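You operate a simulated robot arm through the tools that you are given. There is no shell and no other tool. Be economical: measure what you need, move in short steps, check, and stop when the job is done.

The job below is to be done with a simulated robot arm. You get a single attempt, and the scene is never put back.

Task
Clamp the white pipe and cap it with the purple cap from the yellow cup.
Fine: clamp first; then put the black nut in that cup and leave it at the arrow.

It is judged by the outcome, as a careful person would: the job done as asked, and still so three seconds after it is handed in. It fails if anything else is knocked over, pushed out of place, dropped, spilled or broken. A push-on lid holds only when it is set on centred and level and pressed home; a screw cap is set on level and turned clockwise until tight.

Robot
A 7-joint arm with a two-finger parallel gripper, fixed in place. Base frame: the origin is at the foot of the arm, x ahead of it, y to its left, z up; the work surface is at about z = 0.8. Lengths are in m, angles in rad, forces in N, time in s.
With the tool pointing down near the work surface it reaches from about 0.24 to 0.68 m from the base axis. Its first joint turns from -1.152 to 1.152 rad. Payload 2.4 kg.
The TCP is the grasp point between the finger pads, 0.03 m short of the fingertips. In the tool frame z runs along the fingers and y along their closing line. Largest opening 0.094 m; finger width 0.028, thickness 0.01; the body of the gripper, 0.05 by 0.096 m, starts 0.055 m behind the TCP.
Orientation is told as [roll, pitch, yaw] about the base's x, y, z axes, in that order, counted from this pose: with the fingers straight down and closing along the base's y, the tool's x points along the base's -x, its y along +y and its z along -z.

Tools
- The arm moves only by the tool apply_moves. Its argument "motion" is a list that holds one entry, the list of rows, each a list of 7 numbers: the finger opening in m, from 0 to 0.094, then the shift along the tool's x, y, z in m, then the turn, a rotation vector about the tool's x, y, z in rad. In form: [[[fingers, x, y, z, ax, ay, az], ...]]. A call has 1 to 12 rows; each row shifts and turns the commanded pose from where the row before left it, along the tool's axes as they then stand. Rows are played at 5 a second. More than 0.05 m and 0.15 rad between two rows, or a gripper value outside its range, and nothing of the call is played. A pose out of reach is approached as far as the arm can. The call stops where the force on the tool passes 70 N (or 10 N more than at its start, if that is more) or the arm is blocked; 0.2 s more then pass. Each finger travels about 0.153 m/s and halts on what it meets, pressing with about 22 N; the grip force reading is that of the motor and also rises with nothing between the fingers. The clock runs only during rows and for 0.2 s after the last one: add rows that do not move to give the fingers time. It gives the time, the measured TCP pose, the force on the tool (base axes), the opening and the grip force at its end, in the units of the frame above (readings bear some noise).
- Cameras (640 x 400 px; columns grow to the right, rows downward): "scene" is fixed at [0.0513, 0.4783, 1.4678]; the picture's right is [-0.67, -0.74, 0.00], its down [-0.37, 0.33, -0.87] and it looks along [0.65, -0.58, -0.49] (base axes); focal length 342 px, centre (320, 200). "wrist" rides on the gripper at [-0.037, 0, -0.058] in the tool frame; the picture's right is [0.00, -1.00, 0.00], its down [0.97, 0.00, -0.24] and it looks along [0.24, 0.00, 0.97] (tool axes); focal length 218 px, centre (320, 200).
- snapshot(camera): a new picture of that camera. It takes no simulated time.
- pixel_to_xyz(camera, pixels): for up to 12 pixels [column, row] of the newest picture of that camera ("zoom" is the newest enlarged one), the place [x, y, z] in the base frame of the surface seen there, good to about 0.002 m, but the place of the scene camera against the robot may be out by one fixed shift of up to 0.018 m in any direction. It takes no simulated time.
- zoom(camera, box): a new picture of the part [left, top, right, bottom] of that camera's present view, enlarged. It takes no simulated time.
- sign_off(): hands the job in; it is judged then, once.

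Go step by step. Measure first, check grasps and placings, and put right what went wrong. The budget is 80 turns and 34 pictures, counting those below and the enlarged ones. Unless the task says otherwise, let go and move clear before handing in, and close with one line.

The tools are called after ">>>" as a command line: name --argument value ..., lists and objects as JSON in quotes. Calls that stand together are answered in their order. apply_moves: Moves the arm, as the interface text tells. Its arguments: {"type":"object","properties":{"motion":{"type":"array"}},"required":["motion"]} The other tools are called the same way: snapshot (camera) takes a picture; pixel_to_xyz (camera, pixels) gives the place of the surface under pixels of a picture; zoom (camera, box) takes an enlarged picture of a part of a camera's view; sign_off () hands the job in.

At the start:

```text
time_s: 0.0
tool_pos: [0.4153, 0.2228, 1.2566]
ee_rot: [0.001, -0.001, -0.001]
ft_force: [-0.1, 0.9, -0.2]
grip_width: 0.094
gripper_force: 0.1
```

scene: 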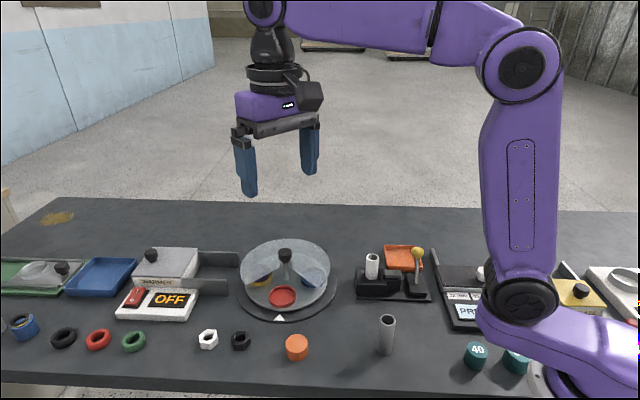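
wrist: 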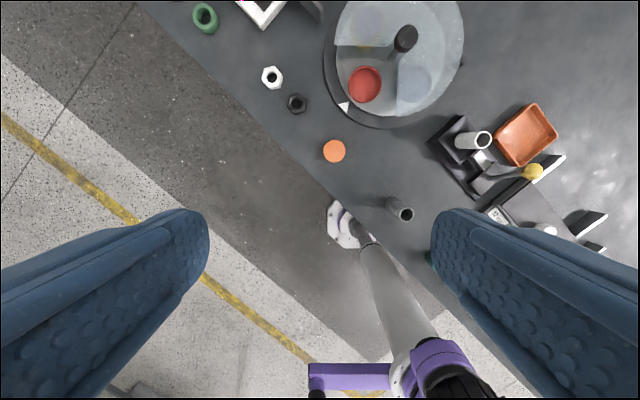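

The pictures show a covered turntable near scene (285,280) with an arrow at (279,318), and the white pipe in a clamp with a yellow-knobbed lever at (372,265)/(417,253). I'll enlarge both.

>>> zoom --camera "scene" --box '[220, 220, 350, 360]'

>>> zoom --camera "scene" --box '[340, 225, 500, 325]'

>>> zoom --camera "wrist" --box '[250, 0, 570, 220]'

```text
2.86 times, centred on (285, 290) of scene
```

zoom: 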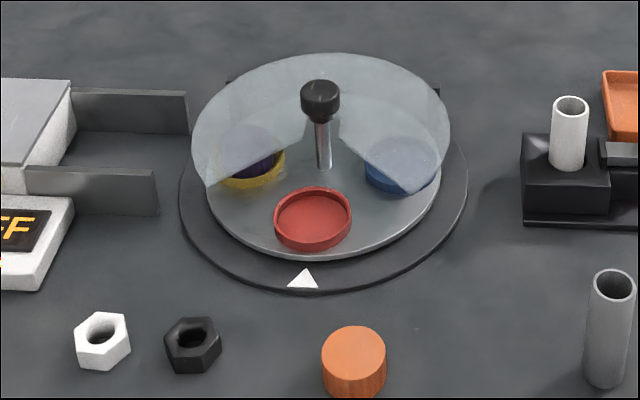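

```text
4.00 times, centred on (420, 275) of scene
```

zoom: 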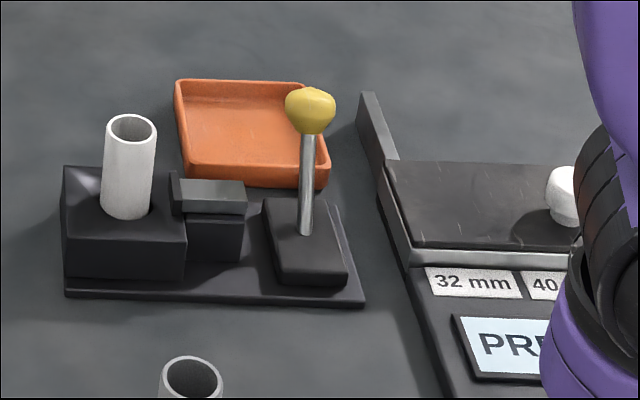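

```text
1.82 times, centred on (410, 110) of wrist
```

zoom: 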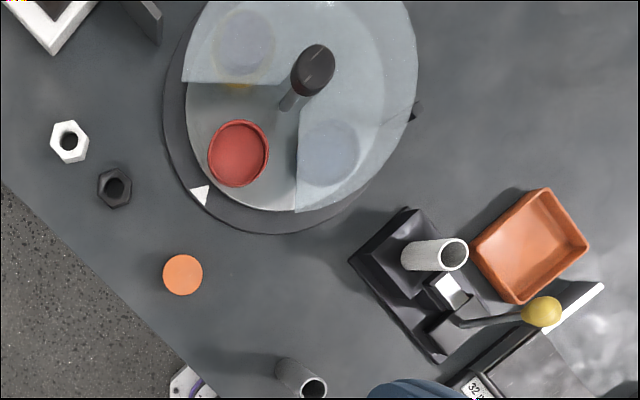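

The cover has an open window towards the arrow (zoom (200,190)), and a knob stands on a central post. I'll measure the main parts from the wrist view.

>>> pixel_to_xyz --camera "zoom" --pixels '[[318, 60], [238, 155], [238, 122], [245, 45], [328, 155], [200, 192], [466, 254], [456, 241], [129, 188], [542, 312], [462, 320], [450, 288]]'

>>> pixel_to_xyz --camera "scene" --pixels '[[285, 254], [283, 296], [279, 318], [372, 255], [372, 278], [417, 253], [416, 282], [241, 335], [240, 346], [390, 272], [250, 262], [320, 262]]'

```text
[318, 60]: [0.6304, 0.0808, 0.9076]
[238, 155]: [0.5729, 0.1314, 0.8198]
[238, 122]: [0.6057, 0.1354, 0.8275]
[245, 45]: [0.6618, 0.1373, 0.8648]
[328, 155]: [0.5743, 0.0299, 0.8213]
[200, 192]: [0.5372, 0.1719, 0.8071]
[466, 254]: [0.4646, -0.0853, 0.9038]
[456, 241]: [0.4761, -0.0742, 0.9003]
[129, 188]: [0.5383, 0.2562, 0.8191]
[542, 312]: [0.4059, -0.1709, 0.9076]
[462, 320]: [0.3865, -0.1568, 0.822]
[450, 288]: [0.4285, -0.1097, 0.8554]
```

```text
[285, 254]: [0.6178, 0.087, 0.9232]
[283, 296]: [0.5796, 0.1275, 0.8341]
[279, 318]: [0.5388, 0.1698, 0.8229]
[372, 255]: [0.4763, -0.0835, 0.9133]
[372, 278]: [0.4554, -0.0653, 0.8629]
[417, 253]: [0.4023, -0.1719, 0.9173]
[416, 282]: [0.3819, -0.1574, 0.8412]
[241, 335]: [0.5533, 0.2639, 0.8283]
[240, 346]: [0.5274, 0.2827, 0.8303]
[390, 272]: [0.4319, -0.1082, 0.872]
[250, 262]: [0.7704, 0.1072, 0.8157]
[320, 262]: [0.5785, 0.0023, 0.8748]
```

The lever foot is near (0.387,-0.157,0.82) and its knob near (0.405,-0.171,0.907), so it leans away from the scene camera. I'll bring the wrist camera over the clamp for a closer look.

>>> apply_moves --motion '[[[0.094, 0.003, -0.043, 0.022, 0, 0, 0], [0.094, 0.003, -0.043, 0.022, 0, 0, 0], [0.094, 0.003, -0.043, 0.022, 0, 0, 0], [0.094, 0.003, -0.043, 0.022, 0, 0, 0], [0.094, 0.003, -0.043, 0.022, 0, 0, 0], [0.094, 0.003, -0.043, 0.022, 0, 0, 0], [0.094, 0.003, -0.043, 0.022, 0, 0, 0], [0.094, 0.003, -0.043, 0.022, 0, 0, 0], [0.094, 0, 0, 0, 0, 0, 0]]]'

>>> snapshot --camera "wrist"

```text
time_s: 2.0
tool_pos: [0.3921, -0.1178, 1.0792]
ee_rot: [-0.001, 0.0, 0.001]
ft_force: [0.4, 0.4, -1.1]
grip_width: 0.0938
gripper_force: 0.0
```

```text
28 pictures are left
```

wrist: 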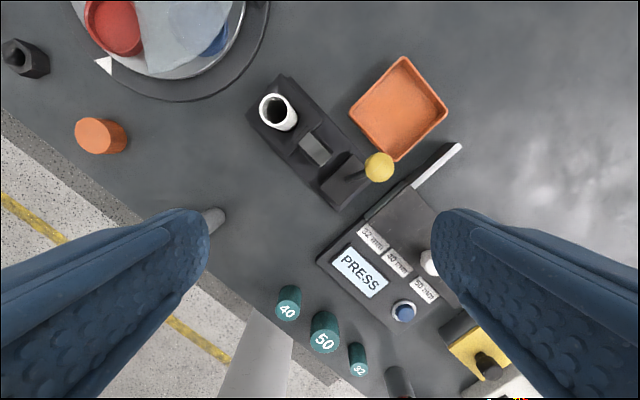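

>>> zoom --camera "wrist" --box '[240, 50, 460, 220]'

>>> pixel_to_xyz --camera "wrist" --pixels '[[290, 111], [279, 95], [262, 112], [315, 152], [324, 138], [342, 175], [379, 167], [359, 178], [345, 208], [366, 185], [325, 176], [350, 155]]'

```text
2.35 times, centred on (350, 135) of wrist
```

zoom: 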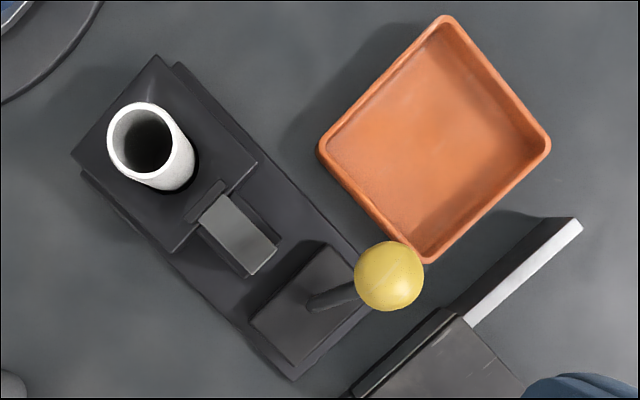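

```text
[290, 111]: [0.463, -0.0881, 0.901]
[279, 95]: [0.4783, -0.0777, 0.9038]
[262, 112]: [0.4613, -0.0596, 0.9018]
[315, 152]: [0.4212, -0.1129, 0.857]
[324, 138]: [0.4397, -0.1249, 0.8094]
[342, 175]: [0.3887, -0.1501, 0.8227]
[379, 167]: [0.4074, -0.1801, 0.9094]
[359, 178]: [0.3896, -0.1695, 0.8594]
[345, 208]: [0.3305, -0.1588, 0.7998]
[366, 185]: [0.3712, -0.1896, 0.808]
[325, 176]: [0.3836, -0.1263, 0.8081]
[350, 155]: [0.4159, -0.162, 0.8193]
```

The knob centre is about (0.404,-0.177,0.90) over a pivot near (0.383,-0.150), so the lever leans away and probably swings towards (-x,+y). I'll come over it with yaw 45° so the fingers straddle it.

>>> apply_moves --motion '[[[0.07, -0.004, -0.02, 0.04, 0, 0, 0], [0.07, -0.004, -0.02, 0.03, 0, 0, 0], [0.07, -0.004, -0.019, 0.02, 0, 0, 0], [0.07, 0, 0, 0, 0, 0, -0.131], [0.07, 0, 0, 0, 0, 0, -0.131], [0.07, 0, 0, 0, 0, 0, -0.131], [0.07, 0, 0, 0, 0, 0, -0.131], [0.07, 0, 0, 0, 0, 0, -0.131], [0.07, 0, 0, 0, 0, 0, -0.13], [0.07, 0, 0, 0, 0, 0, 0]]]'

>>> snapshot --camera "wrist"

```text
time_s: 4.2
tool_pos: [0.405, -0.179, 0.9917]
ee_rot: [-0.001, 0.0, 0.788]
ft_force: [-0.3, -0.2, 0.0]
grip_width: 0.0701
gripper_force: 0.1
```

```text
26 pictures are left
```

wrist: 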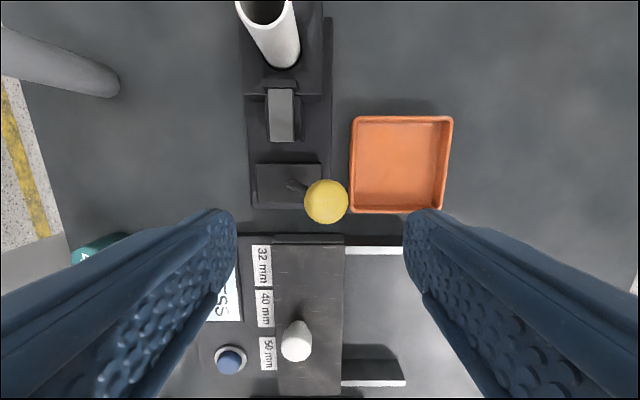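

The knob sits between the fingers at (326,202). I'll lower to about z 0.905 and then push gently along tool +y.

>>> apply_moves --motion '[[[0.06, 0, 0, 0.03, 0, 0, 0], [0.06, 0, 0, 0.03, 0, 0, 0], [0.06, 0, 0, 0.026, 0, 0, 0], [0.045, 0, 0, 0, 0, 0, 0], [0.045, 0, 0.01, 0, 0, 0, 0], [0.045, 0, 0.01, 0, 0, 0, 0], [0.045, 0, 0.01, 0, 0, 0, 0], [0.045, 0, 0.01, 0, 0, 0, 0]]]'

>>> zoom --camera "scene" --box '[340, 205, 500, 325]'

```text
time_s: 6.0
tool_pos: [0.3761, -0.15, 0.904]
ee_rot: [0.001, 0.0, 0.785]
ft_force: [0.5, -0.1, -0.1]
grip_width: 0.0452
gripper_force: 0.0
```

```text
3.33 times, centred on (420, 265) of scene
```

zoom: 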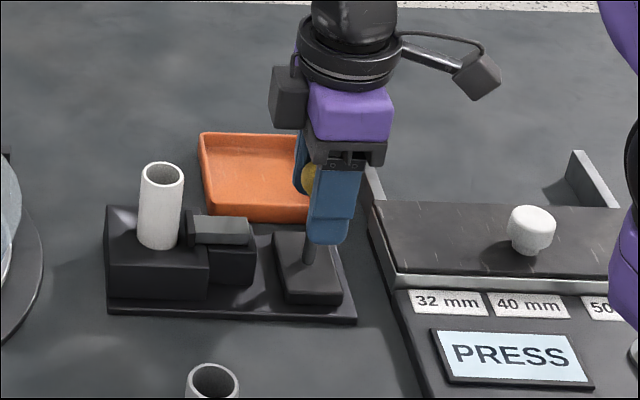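

There was almost no force, and the lever has come near vertical. I'll continue the swing along its arc.

>>> apply_moves --motion '[[[0.045, 0, 0.01, 0, 0, 0, 0], [0.045, 0, 0.01, 0.002, 0, 0, 0], [0.045, 0, 0.01, 0.003, 0, 0, 0], [0.045, 0, 0.01, 0.005, 0, 0, 0], [0.045, 0, 0, 0, 0, 0, 0]]]'

>>> zoom --camera "scene" --box '[340, 205, 500, 325]'

```text
time_s: 7.2
tool_pos: [0.3515, -0.1242, 0.8951]
ee_rot: [-0.009, -0.003, 0.786]
ft_force: [10.5, -13.1, 20.8]
grip_width: 0.0548
gripper_force: 8.3
```

```text
3.33 times, centred on (420, 265) of scene
```

zoom: 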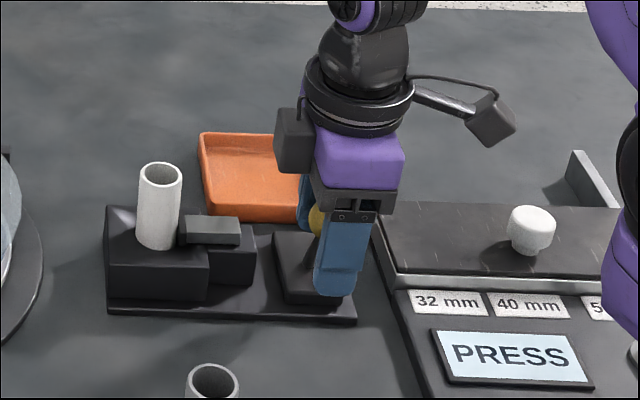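

The jaw (zoom (205,230)) has slid up to the pipe and resistance has risen to about 17 N at roughly +18° of lean. I'll push a little more to make sure it's at the stop, then back off and see if it stays.

>>> apply_moves --motion '[[[0.045, 0, 0.004, -0.004, 0, 0, 0], [0.04, 0, 0.006, 0, 0, 0, 0], [0.04, 0, 0.004, 0, 0, 0, 0], [0.04, 0, 0, 0, 0, 0, 0]]]'

>>> apply_moves --motion '[[[0.07, 0, -0.01, 0, 0, 0, 0], [0.07, 0, -0.012, 0, 0, 0, 0], [0.08, 0, 0, -0.03, 0, 0, 0], [0.08, 0, 0, -0.04, 0, 0, 0], [0.08, -0.03, 0, -0.03, 0, 0, 0]]]'

>>> snapshot --camera "wrist"

>>> zoom --camera "scene" --box '[340, 205, 500, 325]'

```text
time_s: 8.2
tool_pos: [0.3443, -0.1157, 0.8998]
ee_rot: [-0.017, -0.01, 0.779]
ft_force: [17.5, -44.4, 7.6]
grip_width: 0.067
gripper_force: 21.6
```

```text
time_s: 9.4
tool_pos: [0.375, -0.1065, 0.999]
ee_rot: [0.002, -0.001, 0.787]
ft_force: [0.5, 0.3, 0.6]
grip_width: 0.0799
gripper_force: 0.1
```

```text
23 pictures are left
```

wrist: 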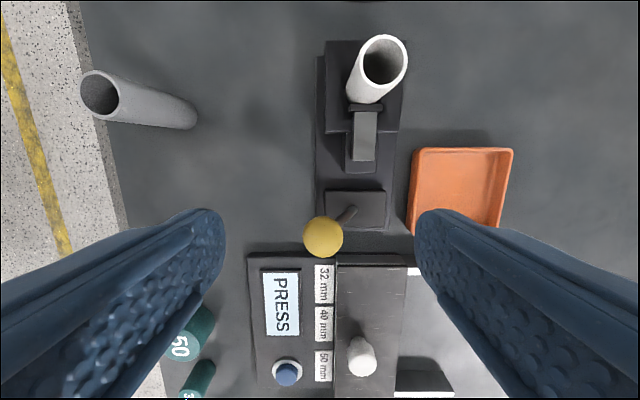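

```text
3.33 times, centred on (420, 265) of scene
```

zoom: 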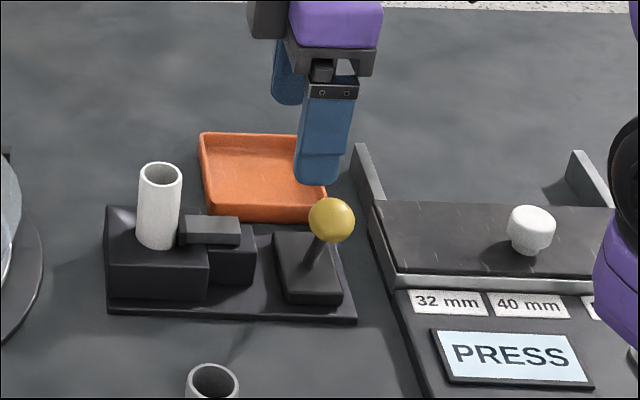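

The lever stayed over on the near side, and the jaw end at wrist (366,105) touches the pipe, so it is clamped. I'll measure the pipe rim precisely.

>>> pixel_to_xyz --camera "wrist" --pixels '[[362, 58], [406, 63], [383, 36], [380, 85], [323, 235], [348, 212], [366, 107], [360, 98]]'

>>> zoom --camera "wrist" --box '[320, 10, 440, 130]'

```text
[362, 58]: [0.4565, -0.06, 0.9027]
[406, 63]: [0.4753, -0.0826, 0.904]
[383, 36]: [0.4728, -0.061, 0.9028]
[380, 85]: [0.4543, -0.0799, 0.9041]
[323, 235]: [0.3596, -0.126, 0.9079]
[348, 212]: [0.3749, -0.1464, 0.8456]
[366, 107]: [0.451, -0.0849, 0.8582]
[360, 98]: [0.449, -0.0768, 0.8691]
```

```text
3.33 times, centred on (380, 70) of wrist
```

zoom: 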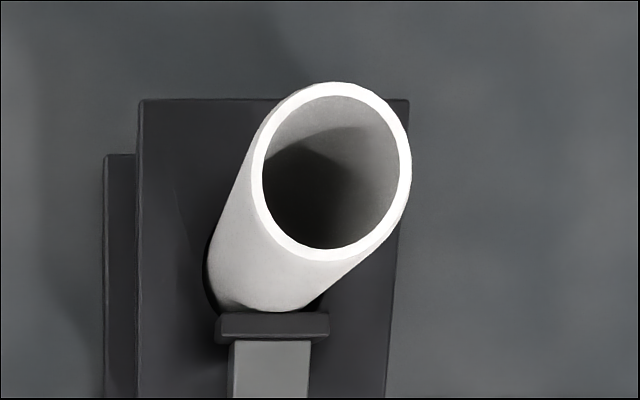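

The pipe top is centred near (0.4655,-0.0715,0.904) with an outer diameter of about 30 mm. Next I'll go above the turntable to measure its knob, cups and window.

>>> apply_moves --motion '[[[0.09, -0.0473, -0.0033, -0.0133, 0, 0, 0], [0.09, -0.0473, -0.0033, -0.0133, 0, 0, 0], [0.09, -0.0473, -0.0033, -0.0133, 0, 0, 0], [0.09, -0.0473, -0.0033, -0.0133, 0, 0, 0], [0.09, -0.0473, -0.0033, -0.0133, 0, 0, 0], [0.09, -0.0473, -0.0033, -0.0133, 0, 0, 0], [0.09, 0, 0, 0, 0, 0, 0.131], [0.09, 0, 0, 0, 0, 0, 0.131], [0.09, 0, 0, 0, 0, 0, 0.131], [0.09, 0, 0, 0, 0, 0, 0.131], [0.09, 0, 0, 0, 0, 0, 0.131], [0.09, 0, 0, 0, 0, 0, 0.131]]]'

>>> snapshot --camera "wrist"

```text
time_s: 12.0
tool_pos: [0.5876, 0.0805, 1.0779]
ee_rot: [0.0, -0.001, -0.004]
ft_force: [-0.4, 0.2, 0.5]
grip_width: 0.09
gripper_force: 0.0
```

```text
20 pictures are left
```

wrist: 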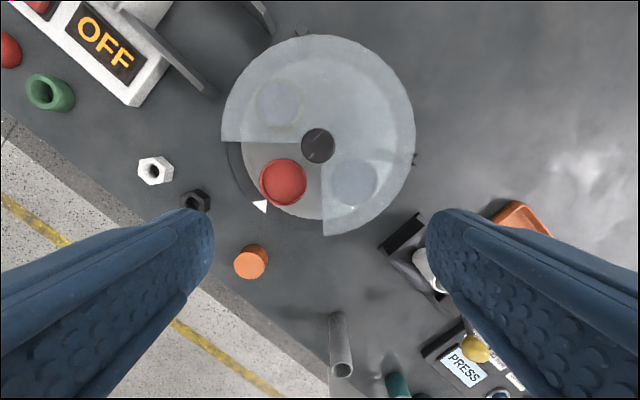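

>>> zoom --camera "wrist" --box '[215, 30, 425, 240]'

>>> pixel_to_xyz --camera "wrist" --pixels '[[318, 145], [303, 145], [334, 145], [318, 162], [283, 182], [260, 182], [306, 182], [262, 205], [278, 105], [300, 70], [222, 140], [232, 150]]'

```text
1.90 times, centred on (320, 135) of wrist
```

zoom: 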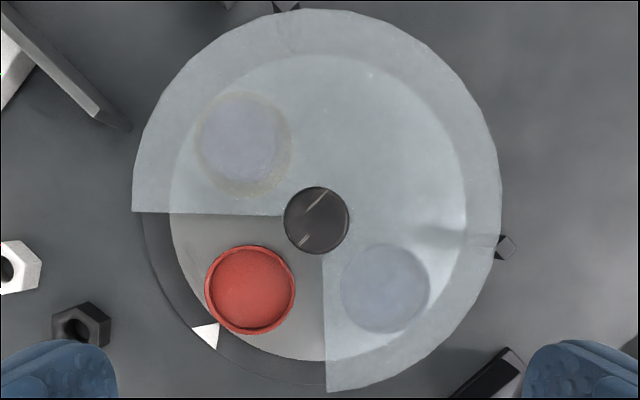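

```text
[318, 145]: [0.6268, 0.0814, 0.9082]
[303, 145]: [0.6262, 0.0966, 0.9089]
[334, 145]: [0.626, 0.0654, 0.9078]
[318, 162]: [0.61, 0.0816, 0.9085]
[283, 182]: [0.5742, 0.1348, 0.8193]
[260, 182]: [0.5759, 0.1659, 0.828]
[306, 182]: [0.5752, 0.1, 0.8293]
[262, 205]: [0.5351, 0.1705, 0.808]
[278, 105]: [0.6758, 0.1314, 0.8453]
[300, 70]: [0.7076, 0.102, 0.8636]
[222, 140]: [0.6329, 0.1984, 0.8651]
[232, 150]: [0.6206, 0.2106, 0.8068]
```

The knob is centred at (0.6265,0.081) with its top at 0.908 and diameter about 32 mm. The cups sit at 135° (red), 45° (yellow) and 225° (blue), so the table needs a +90° turn. I'll grip the knob at yaw -45°.

>>> apply_moves --motion '[[[0.08, -0.039, 0.0005, 0, 0, 0, 0], [0.08, 0, 0, 0.026, 0, 0, 0.131], [0.08, 0, 0, 0.026, 0, 0, 0.131], [0.08, 0, 0, 0.026, 0, 0, 0.131], [0.08, 0, 0, 0.026, 0, 0, 0.131], [0.08, 0, 0, 0.026, 0, 0, 0.131], [0.08, 0, 0, 0.028, 0, 0, 0.127], [0.08, 0, 0, 0, 0, 0, 0], [0.025, 0, 0, 0, 0, 0, 0], [0.025, 0, 0, 0, 0, 0, 0], [0.025, 0, 0, 0, 0, 0, 0]]]'

```text
time_s: 14.4
tool_pos: [0.6276, 0.0797, 0.9214]
ee_rot: [-0.001, 0.002, -0.783]
ft_force: [-7.0, -6.1, -1.9]
grip_width: 0.0356
gripper_force: 45.1
```

The knob is gripped at 0.0356 m with a small side load. I'll turn it +90°.

>>> apply_moves --motion '[[[0.025, 0, -0.001, 0, 0, 0, -0.131], [0.025, 0, 0, 0, 0, 0, -0.131], [0.025, 0, 0, 0, 0, 0, -0.131], [0.025, 0, 0, 0, 0, 0, -0.131], [0.025, 0, 0, 0, 0, 0, -0.131], [0.025, 0, 0, 0, 0, 0, -0.131], [0.025, 0, 0, 0, 0, 0, -0.131], [0.025, 0, 0, 0, 0, 0, -0.131], [0.025, 0, 0, 0, 0, 0, -0.131], [0.025, 0, 0, 0, 0, 0, -0.131], [0.025, 0, 0, 0, 0, 0, -0.131], [0.025, 0, 0, 0, 0, 0, -0.13]]]'

>>> zoom --camera "scene" --box '[220, 220, 350, 360]'

```text
time_s: 17.0
tool_pos: [0.6275, 0.0841, 0.9199]
ee_rot: [0.001, -0.004, 0.794]
ft_force: [4.1, 20.2, -3.0]
grip_width: 0.0353
gripper_force: 44.9
```

```text
2.86 times, centred on (285, 290) of scene
```

zoom: 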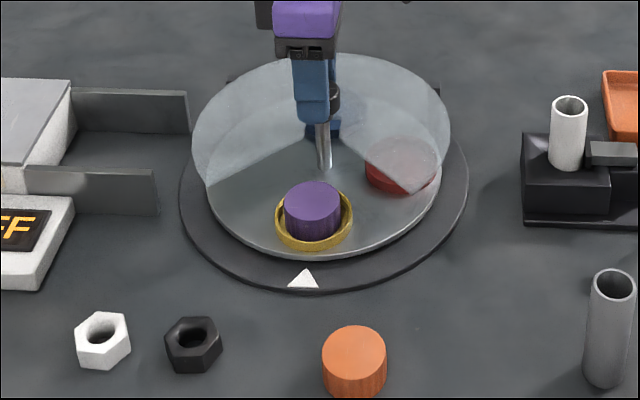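

The yellow cup with the purple cap (zoom (313,215)) is now at the arrow. I'll release, rise and view it from above.

>>> apply_moves --motion '[[[0.05, 0, 0, 0, 0, 0, 0], [0.07, 0, 0, 0, 0, 0, 0], [0.07, 0, 0, -0.04, 0, 0, 0], [0.07, 0, 0.03, -0.04, 0, 0, 0], [0.07, 0, 0.035, 0, 0, 0, 0], [0.07, 0, 0, 0, 0, 0, 0]]]'

>>> snapshot --camera "wrist"

```text
time_s: 18.4
tool_pos: [0.5795, 0.1237, 1.0015]
ee_rot: [-0.002, -0.001, 0.789]
ft_force: [1.3, -0.1, 0.6]
grip_width: 0.0699
gripper_force: 0.0
```

```text
17 pictures are left
```

wrist: 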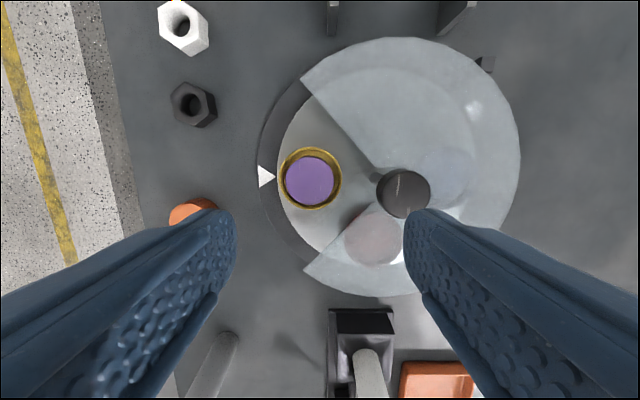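

>>> zoom --camera "wrist" --box '[260, 120, 380, 240]'

>>> pixel_to_xyz --camera "wrist" --pixels '[[309, 180], [287, 180], [332, 180], [309, 159], [309, 202], [280, 180], [341, 180], [193, 104], [176, 104], [212, 104], [193, 85], [193, 124]]'

```text
3.33 times, centred on (320, 180) of wrist
```

zoom: 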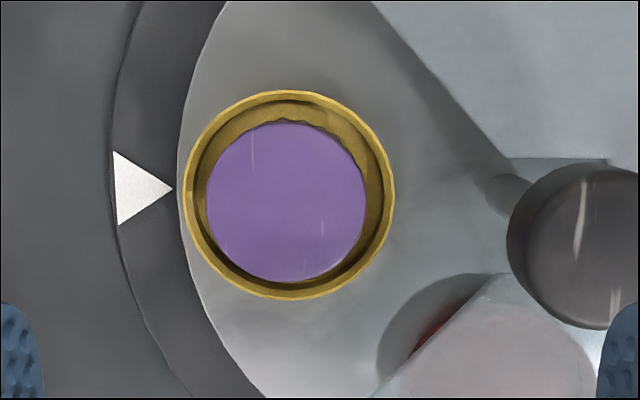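

```text
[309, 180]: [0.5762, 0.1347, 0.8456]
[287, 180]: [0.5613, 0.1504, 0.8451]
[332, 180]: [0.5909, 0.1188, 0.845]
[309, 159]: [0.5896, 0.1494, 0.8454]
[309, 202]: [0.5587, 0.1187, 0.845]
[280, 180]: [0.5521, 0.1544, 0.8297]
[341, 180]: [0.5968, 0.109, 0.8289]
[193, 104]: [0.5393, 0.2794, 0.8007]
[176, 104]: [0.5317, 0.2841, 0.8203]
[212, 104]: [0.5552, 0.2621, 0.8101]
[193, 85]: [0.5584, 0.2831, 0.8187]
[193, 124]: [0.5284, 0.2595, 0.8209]
```

The cap is centred near (0.5753,0.1338), top at 0.845 and about 47 mm wide, in a dish with its rim at 0.829. I'll descend with a 0.068 opening to fingertips just above the rim and close.

>>> apply_moves --motion '[[[0.068, -0.0042, 0.0101, 0, 0, 0, 0], [0.068, 0, 0, 0.04, 0, 0, 0], [0.068, 0, 0, 0.04, 0, 0, 0], [0.068, 0, 0, 0.03, 0, 0, 0], [0.068, 0, 0, 0.02, 0, 0, 0], [0.068, 0, 0, 0.0095, 0, 0, 0], [0.068, 0, 0, 0, 0, 0, 0]]]'

>>> apply_moves --motion '[[[0.04, 0, 0, 0, 0, 0, 0], [0.04, 0, 0, 0, 0, 0, 0], [0.04, 0, 0, 0, 0, 0, 0]]]'

```text
time_s: 20.0
tool_pos: [0.5759, 0.137, 0.8611]
ee_rot: [0.001, 0.001, 0.79]
ft_force: [0.1, -0.6, -0.3]
grip_width: 0.0679
gripper_force: 0.1
```

```text
time_s: 20.8
tool_pos: [0.5765, 0.1373, 0.859]
ee_rot: [0.0, -0.001, 0.79]
ft_force: [0.0, 0.8, -1.0]
grip_width: 0.0484
gripper_force: 22.2
```

The cap is gripped at 0.0484 m. I'll lift it straight up and look at how it sits in the fingers.

>>> apply_moves --motion '[[[0.04, 0, 0, -0.01, 0, 0, 0], [0.04, 0, 0, -0.03, 0, 0, 0], [0.04, 0, 0, -0.04, 0, 0, 0], [0.04, 0, 0, -0.04, 0, 0, 0], [0.04, 0, 0, 0, 0, 0, 0]]]'

>>> snapshot --camera "wrist"

>>> pixel_to_xyz --camera "wrist" --pixels '[[320, 300], [320, 290], [320, 280], [320, 320]]'

```text
time_s: 22.0
tool_pos: [0.5777, 0.1345, 0.9825]
ee_rot: [-0.001, 0.0, 0.788]
ft_force: [0.4, 0.0, -0.3]
grip_width: 0.0487
gripper_force: 22.7
```

```text
15 pictures are left
```

wrist: 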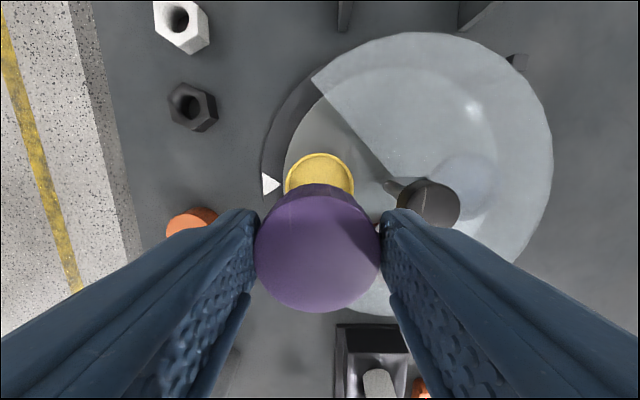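

```text
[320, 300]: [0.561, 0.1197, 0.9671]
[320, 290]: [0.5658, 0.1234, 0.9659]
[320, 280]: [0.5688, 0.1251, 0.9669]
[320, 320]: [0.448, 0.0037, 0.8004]
```

The cap hangs level, with its centre about 3 mm towards tool +x. I'll carry it above the pipe and read the pose.

>>> apply_moves --motion '[[[0.04, 0.03705, -0.01098, 0, 0, 0, 0], [0.04, 0.03705, -0.01098, 0, 0, 0, 0], [0.04, 0.03705, -0.01098, 0, 0, 0, 0], [0.04, 0.03705, -0.01098, 0, 0, 0, 0], [0.04, 0.03705, -0.01098, 0, 0, 0, 0], [0.04, 0.03705, -0.01098, 0, 0, 0, 0], [0.04, 0, 0, 0, 0, 0, 0], [0.04, 0, 0, 0, 0, 0, 0]]]'

>>> apply_moves --motion '[[[0.04, 0, 0, 0.015, 0, 0, 0], [0.04, 0, 0, 0, 0, 0, 0], [0.04, 0, 0, 0, 0, 0, 0]]]'

>>> zoom --camera "scene" --box '[330, 205, 430, 305]'

>>> snapshot --camera "wrist"

```text
time_s: 23.8
tool_pos: [0.4678, -0.0661, 0.983]
ee_rot: [0.0, 0.0, 0.788]
ft_force: [-0.1, 0.7, 1.0]
grip_width: 0.0488
gripper_force: 22.2
```

```text
time_s: 24.6
tool_pos: [0.4691, -0.0669, 0.9681]
ee_rot: [-0.001, 0.0, 0.79]
ft_force: [0.1, 0.3, -0.4]
grip_width: 0.0487
gripper_force: 22.8
```

```text
4.00 times, centred on (380, 255) of scene
```

zoom: 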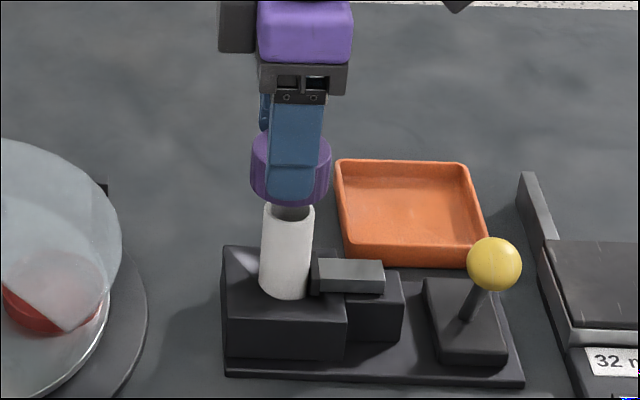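

```text
13 pictures are left
```

wrist: 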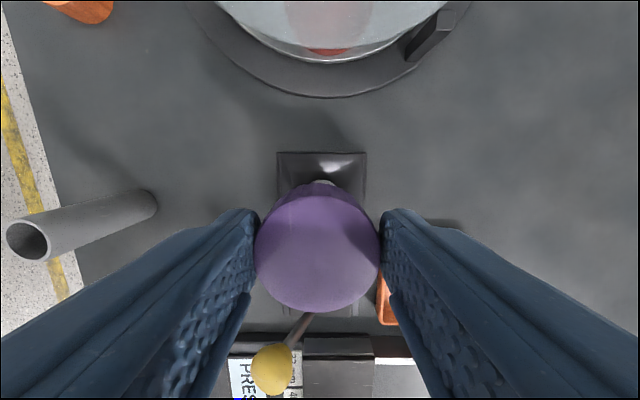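

Both views show the cap just above the pipe, offset by about 2 mm in tool x and y. I'll apply a small correction and look closely.

>>> apply_moves --motion '[[[0.04, 0.0018, -0.0016, 0.006, 0, 0, 0], [0.04, 0, 0, 0, 0, 0, 0], [0.04, 0, 0, 0, 0, 0, 0]]]'

>>> zoom --camera "scene" --box '[350, 225, 410, 285]'

>>> zoom --camera "wrist" --box '[260, 140, 380, 220]'

```text
time_s: 25.4
tool_pos: [0.4669, -0.0703, 0.9608]
ee_rot: [0.001, 0.0, 0.79]
ft_force: [-0.8, -0.2, 0.0]
grip_width: 0.0485
gripper_force: 21.8
```

```text
6.67 times, centred on (380, 255) of scene
```

zoom: 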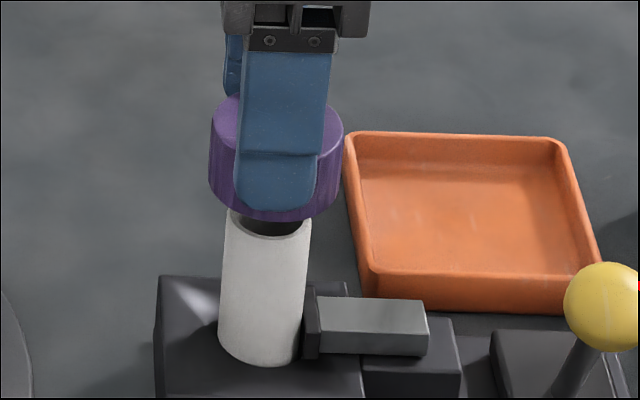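

```text
5.00 times, centred on (320, 180) of wrist
```

zoom: 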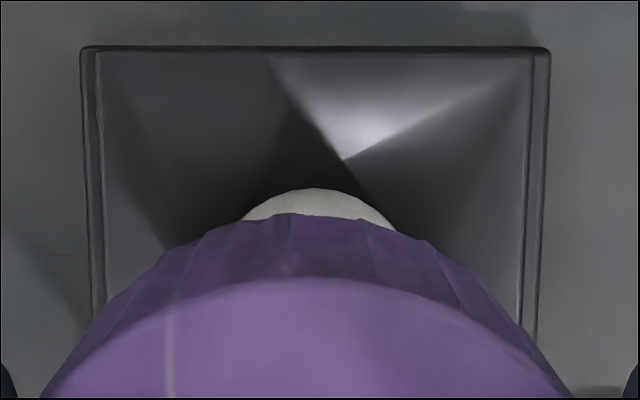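

The estimates agree that the cap is about 1 mm too far in tool +x and slightly in +y. I'll correct that and descend in small steps onto the pipe.

>>> apply_moves --motion '[[[0.04, -0.001, -0.0007, 0, 0, 0, 0], [0.04, 0, 0, 0.005, 0, 0, 0], [0.04, 0, 0, 0.004, 0, 0, 0], [0.04, 0, 0, 0.003, 0, 0, 0], [0.04, 0, 0, 0.003, 0, 0, 0], [0.04, 0, 0, 0.003, 0, 0, 0], [0.04, 0, 0, 0.003, 0, 0, 0]]]'

```text
time_s: 27.0
tool_pos: [0.4694, -0.0713, 0.9394]
ee_rot: [0.0, 0.001, 0.789]
ft_force: [-0.1, 0.0, 0.1]
grip_width: 0.0487
gripper_force: 22.0
```

There's no force yet at TCP z 0.939, so the cap mouth is about at the rim or just over it. I'll continue in small steps.

>>> apply_moves --motion '[[[0.04, 0, 0, 0.003, 0, 0, 0], [0.04, 0, 0, 0.003, 0, 0, 0], [0.04, 0, 0, 0.003, 0, 0, 0], [0.04, 0, 0, 0.003, 0, 0, 0]]]'

>>> zoom --camera "scene" --box '[350, 225, 410, 285]'

```text
time_s: 28.0
tool_pos: [0.4683, -0.0703, 0.9273]
ee_rot: [0.001, -0.001, 0.789]
ft_force: [-0.1, 0.0, -0.9]
grip_width: 0.0486
gripper_force: 22.4
```

```text
6.67 times, centred on (380, 255) of scene
```

zoom: 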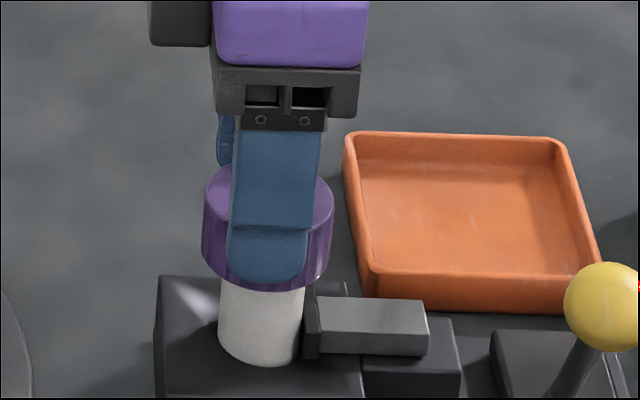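

The cap is now over the pipe with its top at about 0.912. I'll press on down.

>>> apply_moves --motion '[[[0.04, 0, 0, 0.002, 0, 0, 0], [0.04, 0, 0, 0.002, 0, 0, 0], [0.04, 0, 0, 0.002, 0, 0, 0], [0.04, 0, 0, 0.002, 0, 0, 0], [0.04, 0, 0, 0.002, 0, 0, 0], [0.04, 0, 0, 0, 0, 0, 0]]]'

```text
time_s: 29.4
tool_pos: [0.4714, -0.0703, 0.9178]
ee_rot: [-0.002, 0.0, 0.789]
ft_force: [1.0, -0.3, 20.8]
grip_width: 0.0484
gripper_force: 21.9
```

Resistance begins at 20.8 N. I'll press further.

>>> apply_moves --motion '[[[0.04, 0, 0, 0.002, 0, 0, 0], [0.04, 0, 0, 0.002, 0, 0, 0], [0.04, 0, 0, 0.002, 0, 0, 0], [0.04, 0, 0, 0, 0, 0, 0]]]'

>>> zoom --camera "wrist" --box '[220, 120, 420, 320]'

>>> pixel_to_xyz --camera "zoom" --pixels '[[320, 150], [320, 220], [320, 300], [250, 220], [390, 220]]'

```text
time_s: 30.4
tool_pos: [0.4701, -0.0715, 0.9107]
ee_rot: [0.001, 0.001, 0.788]
ft_force: [2.2, -0.5, 17.3]
grip_width: 0.0488
gripper_force: 21.4
```

```text
2.00 times, centred on (320, 220) of wrist
```

zoom: 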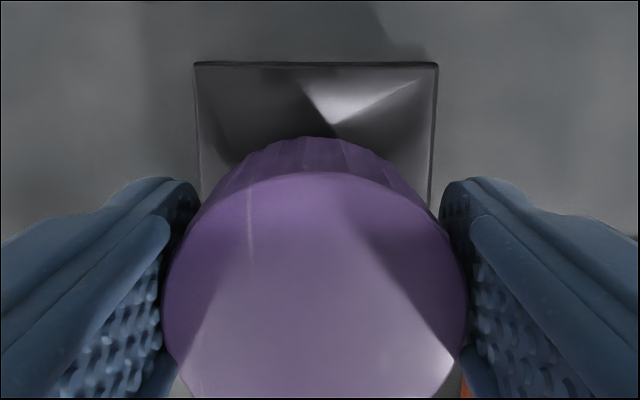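

```text
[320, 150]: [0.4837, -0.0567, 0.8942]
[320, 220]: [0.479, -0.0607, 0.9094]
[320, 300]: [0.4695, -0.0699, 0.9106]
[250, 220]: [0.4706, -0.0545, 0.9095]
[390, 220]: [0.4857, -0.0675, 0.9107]
```

The cap top reads 0.910 and level, and the fingers are slipping at about 20 N. I'll release, close the fingers above it, and press on its centre from the top.

>>> apply_moves --motion '[[[0.055, 0, 0, 0, 0, 0, 0], [0.07, 0, 0, 0, 0, 0, 0], [0.07, 0, 0, -0.03, 0, 0, 0], [0.07, 0, 0, -0.035, 0, 0, 0], [0.02, 0.003, 0, 0, 0, 0, 0], [0.0, 0, 0, 0, 0, 0, 0], [0.0, 0, 0, 0, 0, 0, 0], [0.0, 0, 0, 0, 0, 0, 0]]]'

>>> zoom --camera "wrist" --box '[220, 120, 420, 320]'

>>> zoom --camera "scene" --box '[350, 225, 410, 285]'

```text
time_s: 32.2
tool_pos: [0.466, -0.0729, 0.9761]
ee_rot: [0.001, 0.0, 0.787]
ft_force: [0.4, 0.3, 0.1]
grip_width: 0.0003
gripper_force: 22.2
```

```text
2.00 times, centred on (320, 220) of wrist
```

zoom: 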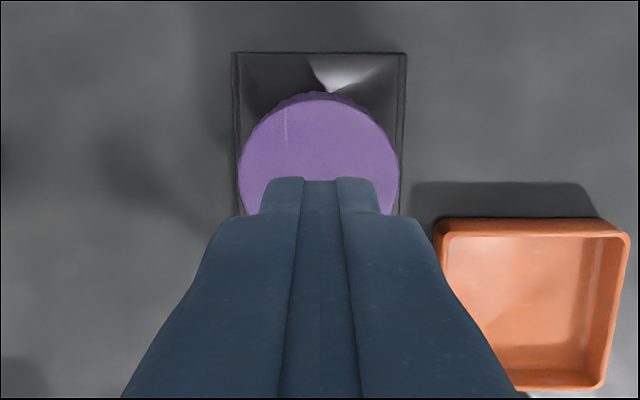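

```text
6.67 times, centred on (380, 255) of scene
```

zoom: 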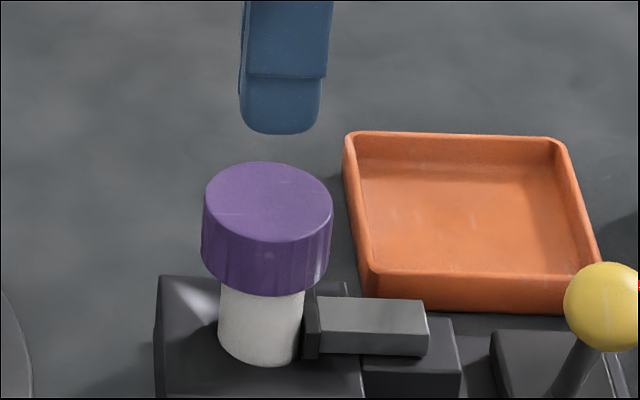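

The cap is on level and centred. With the fingers closed over its middle, I'll press down in steps.

>>> apply_moves --motion '[[[0.0, 0, 0, 0.02, 0, 0, 0], [0.0, 0, 0, 0.01, 0, 0, 0], [0.0, 0, 0, 0.004, 0, 0, 0], [0.0, 0, 0, 0.002, 0, 0, 0], [0.0, 0, 0, 0.002, 0, 0, 0], [0.0, 0, 0, 0.002, 0, 0, 0], [0.0, 0, 0, 0.002, 0, 0, 0], [0.0, 0, 0, 0.002, 0, 0, 0], [0.0, 0, 0, 0.002, 0, 0, 0]]]'

```text
time_s: 33.7
tool_pos: [0.4692, -0.0733, 0.9385]
ee_rot: [-0.009, -0.005, 0.786]
ft_force: [-4.9, -1.6, 21.3]
grip_width: 0.0
gripper_force: 22.1
stopped in row 7: the force on the tool passed its limit (the readings are from after the stop); the commanded pose is now the measured one
```

The push passed 70 N with the fingertips at about 0.9085. I'll lift and measure the cap's height and level.

>>> apply_moves --motion '[[[0.0, 0, 0, -0.03, 0, 0, 0], [0.0, -0.03, 0, -0.05, 0, 0, 0]]]'

>>> apply_moves --motion '[[[0.03, 0, 0, 0, 0, 0, 0]]]'

>>> zoom --camera "scene" --box '[350, 225, 410, 285]'

>>> pixel_to_xyz --camera "zoom" --pixels '[[215, 200], [320, 200], [267, 170], [267, 232], [262, 355], [267, 200]]'

```text
refused: row 2 steps farther than a row can; nothing moved
```

```text
time_s: 34.1
tool_pos: [0.4713, -0.0736, 0.939]
ee_rot: [-0.011, -0.009, 0.787]
ft_force: [4.1, -3.5, 28.3]
grip_width: 0.0234
gripper_force: 0.1
```

```text
6.67 times, centred on (380, 255) of scene
```

zoom: 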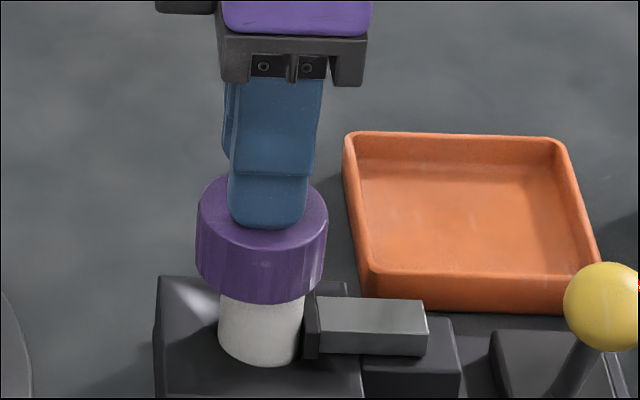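

```text
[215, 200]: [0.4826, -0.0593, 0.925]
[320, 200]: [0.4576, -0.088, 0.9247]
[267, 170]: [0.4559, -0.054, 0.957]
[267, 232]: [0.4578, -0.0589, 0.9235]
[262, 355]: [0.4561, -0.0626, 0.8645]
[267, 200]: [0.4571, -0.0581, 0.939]
```

The picture shows the cap went down about 2 mm under the press (lower edge from row 297 to 305), so it is still going on. I'll lift off, close, recentre and check its level.

>>> apply_moves --motion '[[[0.02, 0, 0, -0.02, 0, 0, 0], [0.0, 0, 0, -0.015, 0, 0, 0], [0.0, 0, 0, 0, 0, 0, 0], [0.0, 0, 0, 0, 0, 0, 0]]]'

>>> apply_moves --motion '[[[0.0, 0, 0, 0, 0, 0, 0]]]'

>>> zoom --camera "scene" --box '[350, 225, 410, 285]'

>>> pixel_to_xyz --camera "zoom" --pixels '[[207, 210], [317, 210], [262, 178], [262, 240], [262, 210]]'

```text
time_s: 35.1
tool_pos: [0.4688, -0.0729, 0.9711]
ee_rot: [-0.006, -0.004, 0.787]
ft_force: [-0.6, 0.4, 0.0]
grip_width: 0.0
gripper_force: 21.5
```

```text
time_s: 35.5
tool_pos: [0.4689, -0.0726, 0.9719]
ee_rot: [-0.007, -0.002, 0.787]
ft_force: [-0.2, 0.3, 0.3]
grip_width: 0.0
gripper_force: 22.2
```

```text
6.67 times, centred on (380, 255) of scene
```

zoom: 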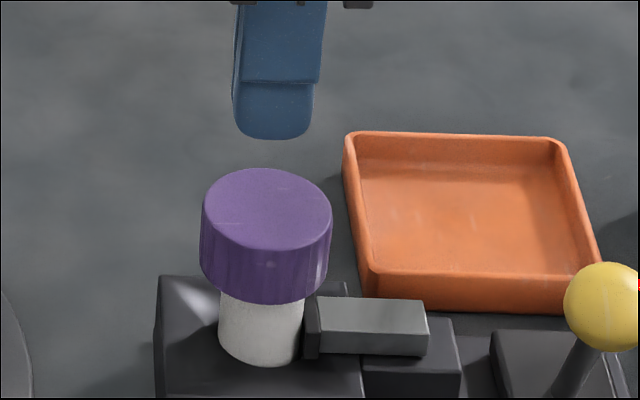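

```text
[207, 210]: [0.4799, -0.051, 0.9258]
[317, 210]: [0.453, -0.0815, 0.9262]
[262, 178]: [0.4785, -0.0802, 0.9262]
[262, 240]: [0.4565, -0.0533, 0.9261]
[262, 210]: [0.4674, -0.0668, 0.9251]
```

The cap is level (0.9258–0.9262 all round) and about 2.5 mm lower than before. I'll press once more, better centred, to see whether it goes further.

>>> apply_moves --motion '[[[0.0, 0.0012, 0.0028, 0.02, 0, 0, 0], [0.0, 0, 0, 0.008, 0, 0, 0], [0.0, 0, 0, 0.003, 0, 0, 0], [0.0, 0, 0, 0.0015, 0, 0, 0], [0.0, 0, 0, 0.0015, 0, 0, 0], [0.0, 0, 0, 0.0015, 0, 0, 0], [0.0, 0, 0, 0.0015, 0, 0, 0], [0.0, 0, 0, 0.0015, 0, 0, 0], [0.0, 0, 0, 0.0015, 0, 0, 0], [0.0, 0, 0, 0.0015, 0, 0, 0], [0.0, 0, 0, 0.0015, 0, 0, 0], [0.0, 0, 0, 0.0015, 0, 0, 0]]]'

```text
time_s: 37.4
tool_pos: [0.4683, -0.0718, 0.9387]
ee_rot: [-0.016, -0.012, 0.788]
ft_force: [-5.5, -0.2, 23.2]
grip_width: 0.0
gripper_force: 22.5
stopped in row 9: the force on the tool passed its limit (the readings are from after the stop); the commanded pose is now the measured one
```

It stopped at the same height (TCP 0.9387 versus 0.9385), so the cap is home. I'll lift and move over towards the black nut.

>>> apply_moves --motion '[[[0.0, 0, 0, -0.045, 0, 0, 0], [0.0, -0.0371, 0.0216, -0.003, 0, 0, 0], [0.03, -0.0371, 0.0216, 0, 0, 0, 0], [0.06, -0.0371, 0.0216, 0, 0, 0, 0], [0.07, -0.0371, 0.0216, 0, 0, 0, 0], [0.07, -0.0371, 0.0216, 0, 0, 0, 0], [0.07, -0.0371, 0.0216, 0, 0, 0, 0], [0.07, -0.0371, 0.0216, 0, 0, 0, 0], [0.07, -0.0371, 0.0216, 0, 0, 0, 0], [0.07, 0, 0, 0, 0, 0, 0], [0.07, 0, 0, 0, 0, 0, 0]]]'

>>> zoom --camera "wrist" --box '[210, 100, 430, 300]'

```text
time_s: 39.8
tool_pos: [0.5553, 0.2614, 0.9841]
ee_rot: [-0.014, -0.012, 0.786]
ft_force: [0.3, -0.2, -0.5]
grip_width: 0.0698
gripper_force: 0.1
```

```text
2.00 times, centred on (320, 200) of wrist
```

zoom: 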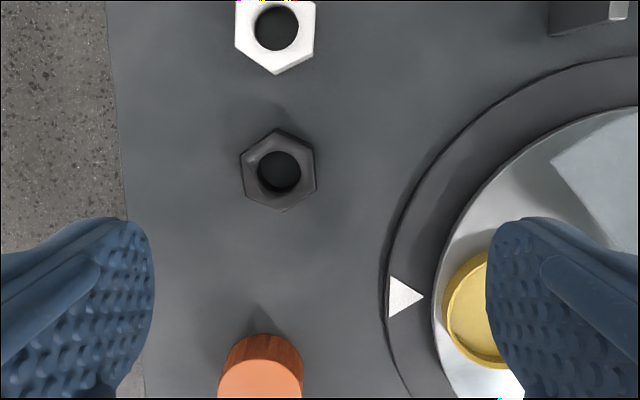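

The nut is at zoom (279,171) with two flats nearly across the fingers' closing line. I'll measure it.

>>> pixel_to_xyz --camera "zoom" --pixels '[[251, 171], [308, 171], [279, 143], [283, 203], [279, 171], [405, 295], [467, 310], [262, 60]]'

```text
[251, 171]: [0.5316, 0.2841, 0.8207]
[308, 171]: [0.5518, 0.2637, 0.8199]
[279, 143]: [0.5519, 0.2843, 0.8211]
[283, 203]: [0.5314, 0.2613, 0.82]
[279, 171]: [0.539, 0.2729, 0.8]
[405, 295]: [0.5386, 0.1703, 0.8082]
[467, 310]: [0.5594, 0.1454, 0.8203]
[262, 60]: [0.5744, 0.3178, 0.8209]
```

The nut's centre is (0.5417,0.2733), its top at 0.8205. To stay clear of the dish rim later, I'll grip only its upper 9 mm (TCP z 0.841), levelling the tool on the way.

>>> apply_moves --motion '[[[0.07, 0.0012, 0.018, 0, -0.0184, -0.0014, 0], [0.07, 0, 0, 0.04, 0, 0, 0], [0.07, 0, 0, 0.04, 0, 0, 0], [0.07, 0, 0, 0.04, 0, 0, 0], [0.06, 0, 0, 0.014, 0, 0, 0], [0.06, 0, 0, 0, 0, 0, 0], [0.06, 0, 0, 0, 0, 0, 0]]]'

```text
time_s: 41.4
tool_pos: [0.5418, 0.2716, 0.8513]
ee_rot: [0.004, -0.011, 0.787]
ft_force: [0.4, 0.2, -0.3]
grip_width: 0.06
gripper_force: 0.1
```

The tilt left is pitch -0.011, so I'll correct that, lower the last 10 mm and close on the nut.

>>> apply_moves --motion '[[[0.06, 0, 0, 0.0102, 0.004, 0.011, 0], [0.06, 0, 0, 0, 0, 0, 0], [0.025, 0, 0, 0, 0, 0, 0], [0.025, 0, 0, 0, 0, 0, 0], [0.025, 0, 0, 0, 0, 0, 0]]]'

```text
time_s: 42.6
tool_pos: [0.5424, 0.272, 0.8406]
ee_rot: [0.0, -0.003, 0.788]
ft_force: [0.0, 0.5, 0.9]
grip_width: 0.0371
gripper_force: 22.5
```

The nut is held at 0.0371 m. I'll lift it and carry it over the yellow cup.

>>> apply_moves --motion '[[[0.025, 0, 0, -0.03, 0, 0, 0], [0.025, 0, 0, -0.04, 0, 0, 0], [0.025, 0, 0, -0.02, 0, 0, 0], [0.025, 0.0187, -0.03025, 0, 0, 0, 0], [0.025, 0.0187, -0.03025, 0, 0, 0, 0], [0.025, 0.0187, -0.03025, 0, 0, 0, 0], [0.025, 0.0187, -0.03025, 0, 0, 0, 0], [0.025, 0, 0, 0, 0, 0, 0], [0.025, 0, 0, 0, 0, 0, 0]]]'

>>> snapshot --camera "wrist"

```text
time_s: 44.6
tool_pos: [0.5735, 0.1343, 0.9311]
ee_rot: [0.0, -0.003, 0.788]
ft_force: [-0.7, -0.1, -0.2]
grip_width: 0.0368
gripper_force: 21.8
```

```text
3 pictures are left
```

wrist: 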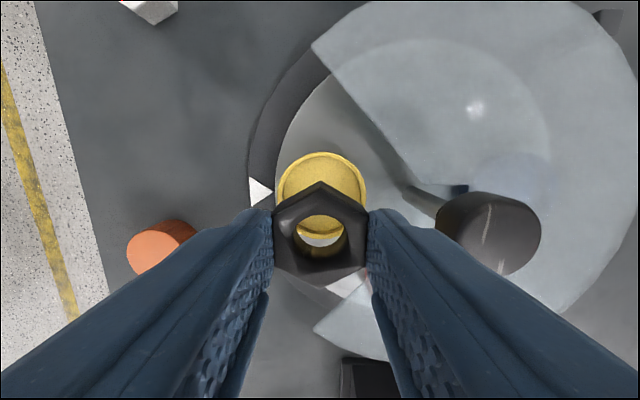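

The nut sits squarely over the cup (dish centre column about 323, nut 320). I'll lower it to just touch the floor, then release.

>>> apply_moves --motion '[[[0.025, 0, -0.0012, 0.03, 0, 0, 0], [0.025, 0, 0, 0.02, 0, 0, 0], [0.025, 0, 0, 0.01, 0, 0, 0], [0.025, 0, 0, 0.006, 0, 0, 0], [0.025, 0, 0, 0.002, 0, 0, 0], [0.025, 0, 0, 0.001, 0, 0, 0], [0.025, 0, 0, 0, 0, 0, 0]]]'

```text
time_s: 46.2
tool_pos: [0.5763, 0.1344, 0.8631]
ee_rot: [0.0, 0.0, 0.788]
ft_force: [-0.2, -0.1, -0.6]
grip_width: 0.0369
gripper_force: 21.7
```

>>> apply_moves --motion '[[[0.025, 0, 0, 0.0015, 0, 0, 0], [0.025, 0, 0, 0.001, 0, 0, 0], [0.025, 0, 0, 0, 0, 0, 0]]]'

```text
time_s: 47.0
tool_pos: [0.5766, 0.1346, 0.8594]
ee_rot: [0.001, -0.003, 0.787]
ft_force: [-1.1, 0.4, -0.5]
grip_width: 0.0368
gripper_force: 21.9
```

The nut is within about a millimetre of the floor, with no force reading. I'll release, rise and check.

>>> apply_moves --motion '[[[0.04, 0, 0, 0, 0, 0, 0], [0.045, 0, 0, 0, 0, 0, 0], [0.06, 0, 0, 0, 0, 0, 0], [0.06, 0, 0, -0.03, 0, 0, 0], [0.06, 0, 0, -0.04, 0, 0, 0], [0.06, 0, 0, -0.05, 0, 0, 0], [0.06, 0, 0, -0.05, 0, 0, 0], [0.06, 0, 0, 0, 0, 0, 0]]]'

>>> snapshot --camera "scene"

```text
time_s: 48.8
tool_pos: [0.575, 0.1346, 1.0316]
ee_rot: [0.001, 0.001, 0.786]
ft_force: [0.1, -0.4, 0.0]
grip_width: 0.0598
gripper_force: 0.1
```

```text
2 pictures are left
```

scene: 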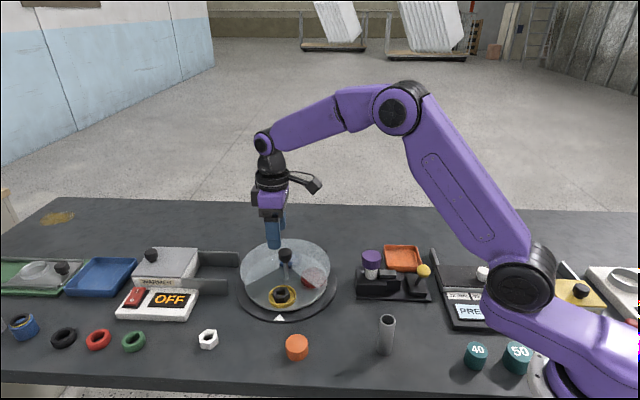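

The nut is in the yellow cup at the arrow (281,295) and the cap is on the pipe (371,262). One last enlarged check.

>>> zoom --camera "scene" --box '[235, 235, 435, 325]'

```text
3.20 times, centred on (335, 280) of scene
```

zoom: 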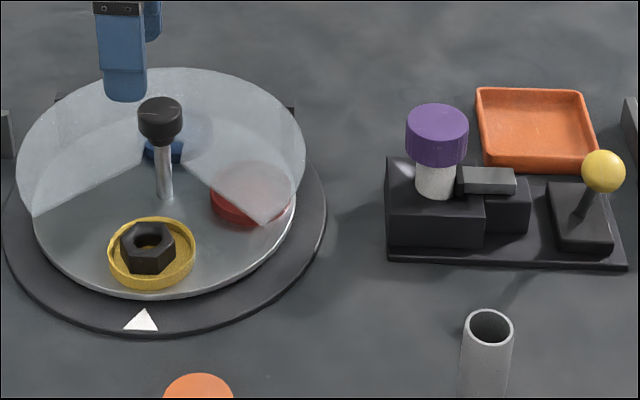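

The nut lies flat in the yellow cup at the arrow, the cap is level on the pipe, and the lever is over. The arm is clear, so I'm handing in.

>>> sign_off

```text
The job is handed in.
```

The white pipe is clamped and has the purple cap pressed on. The black nut is in the yellow cup, and the cup is at the arrow.
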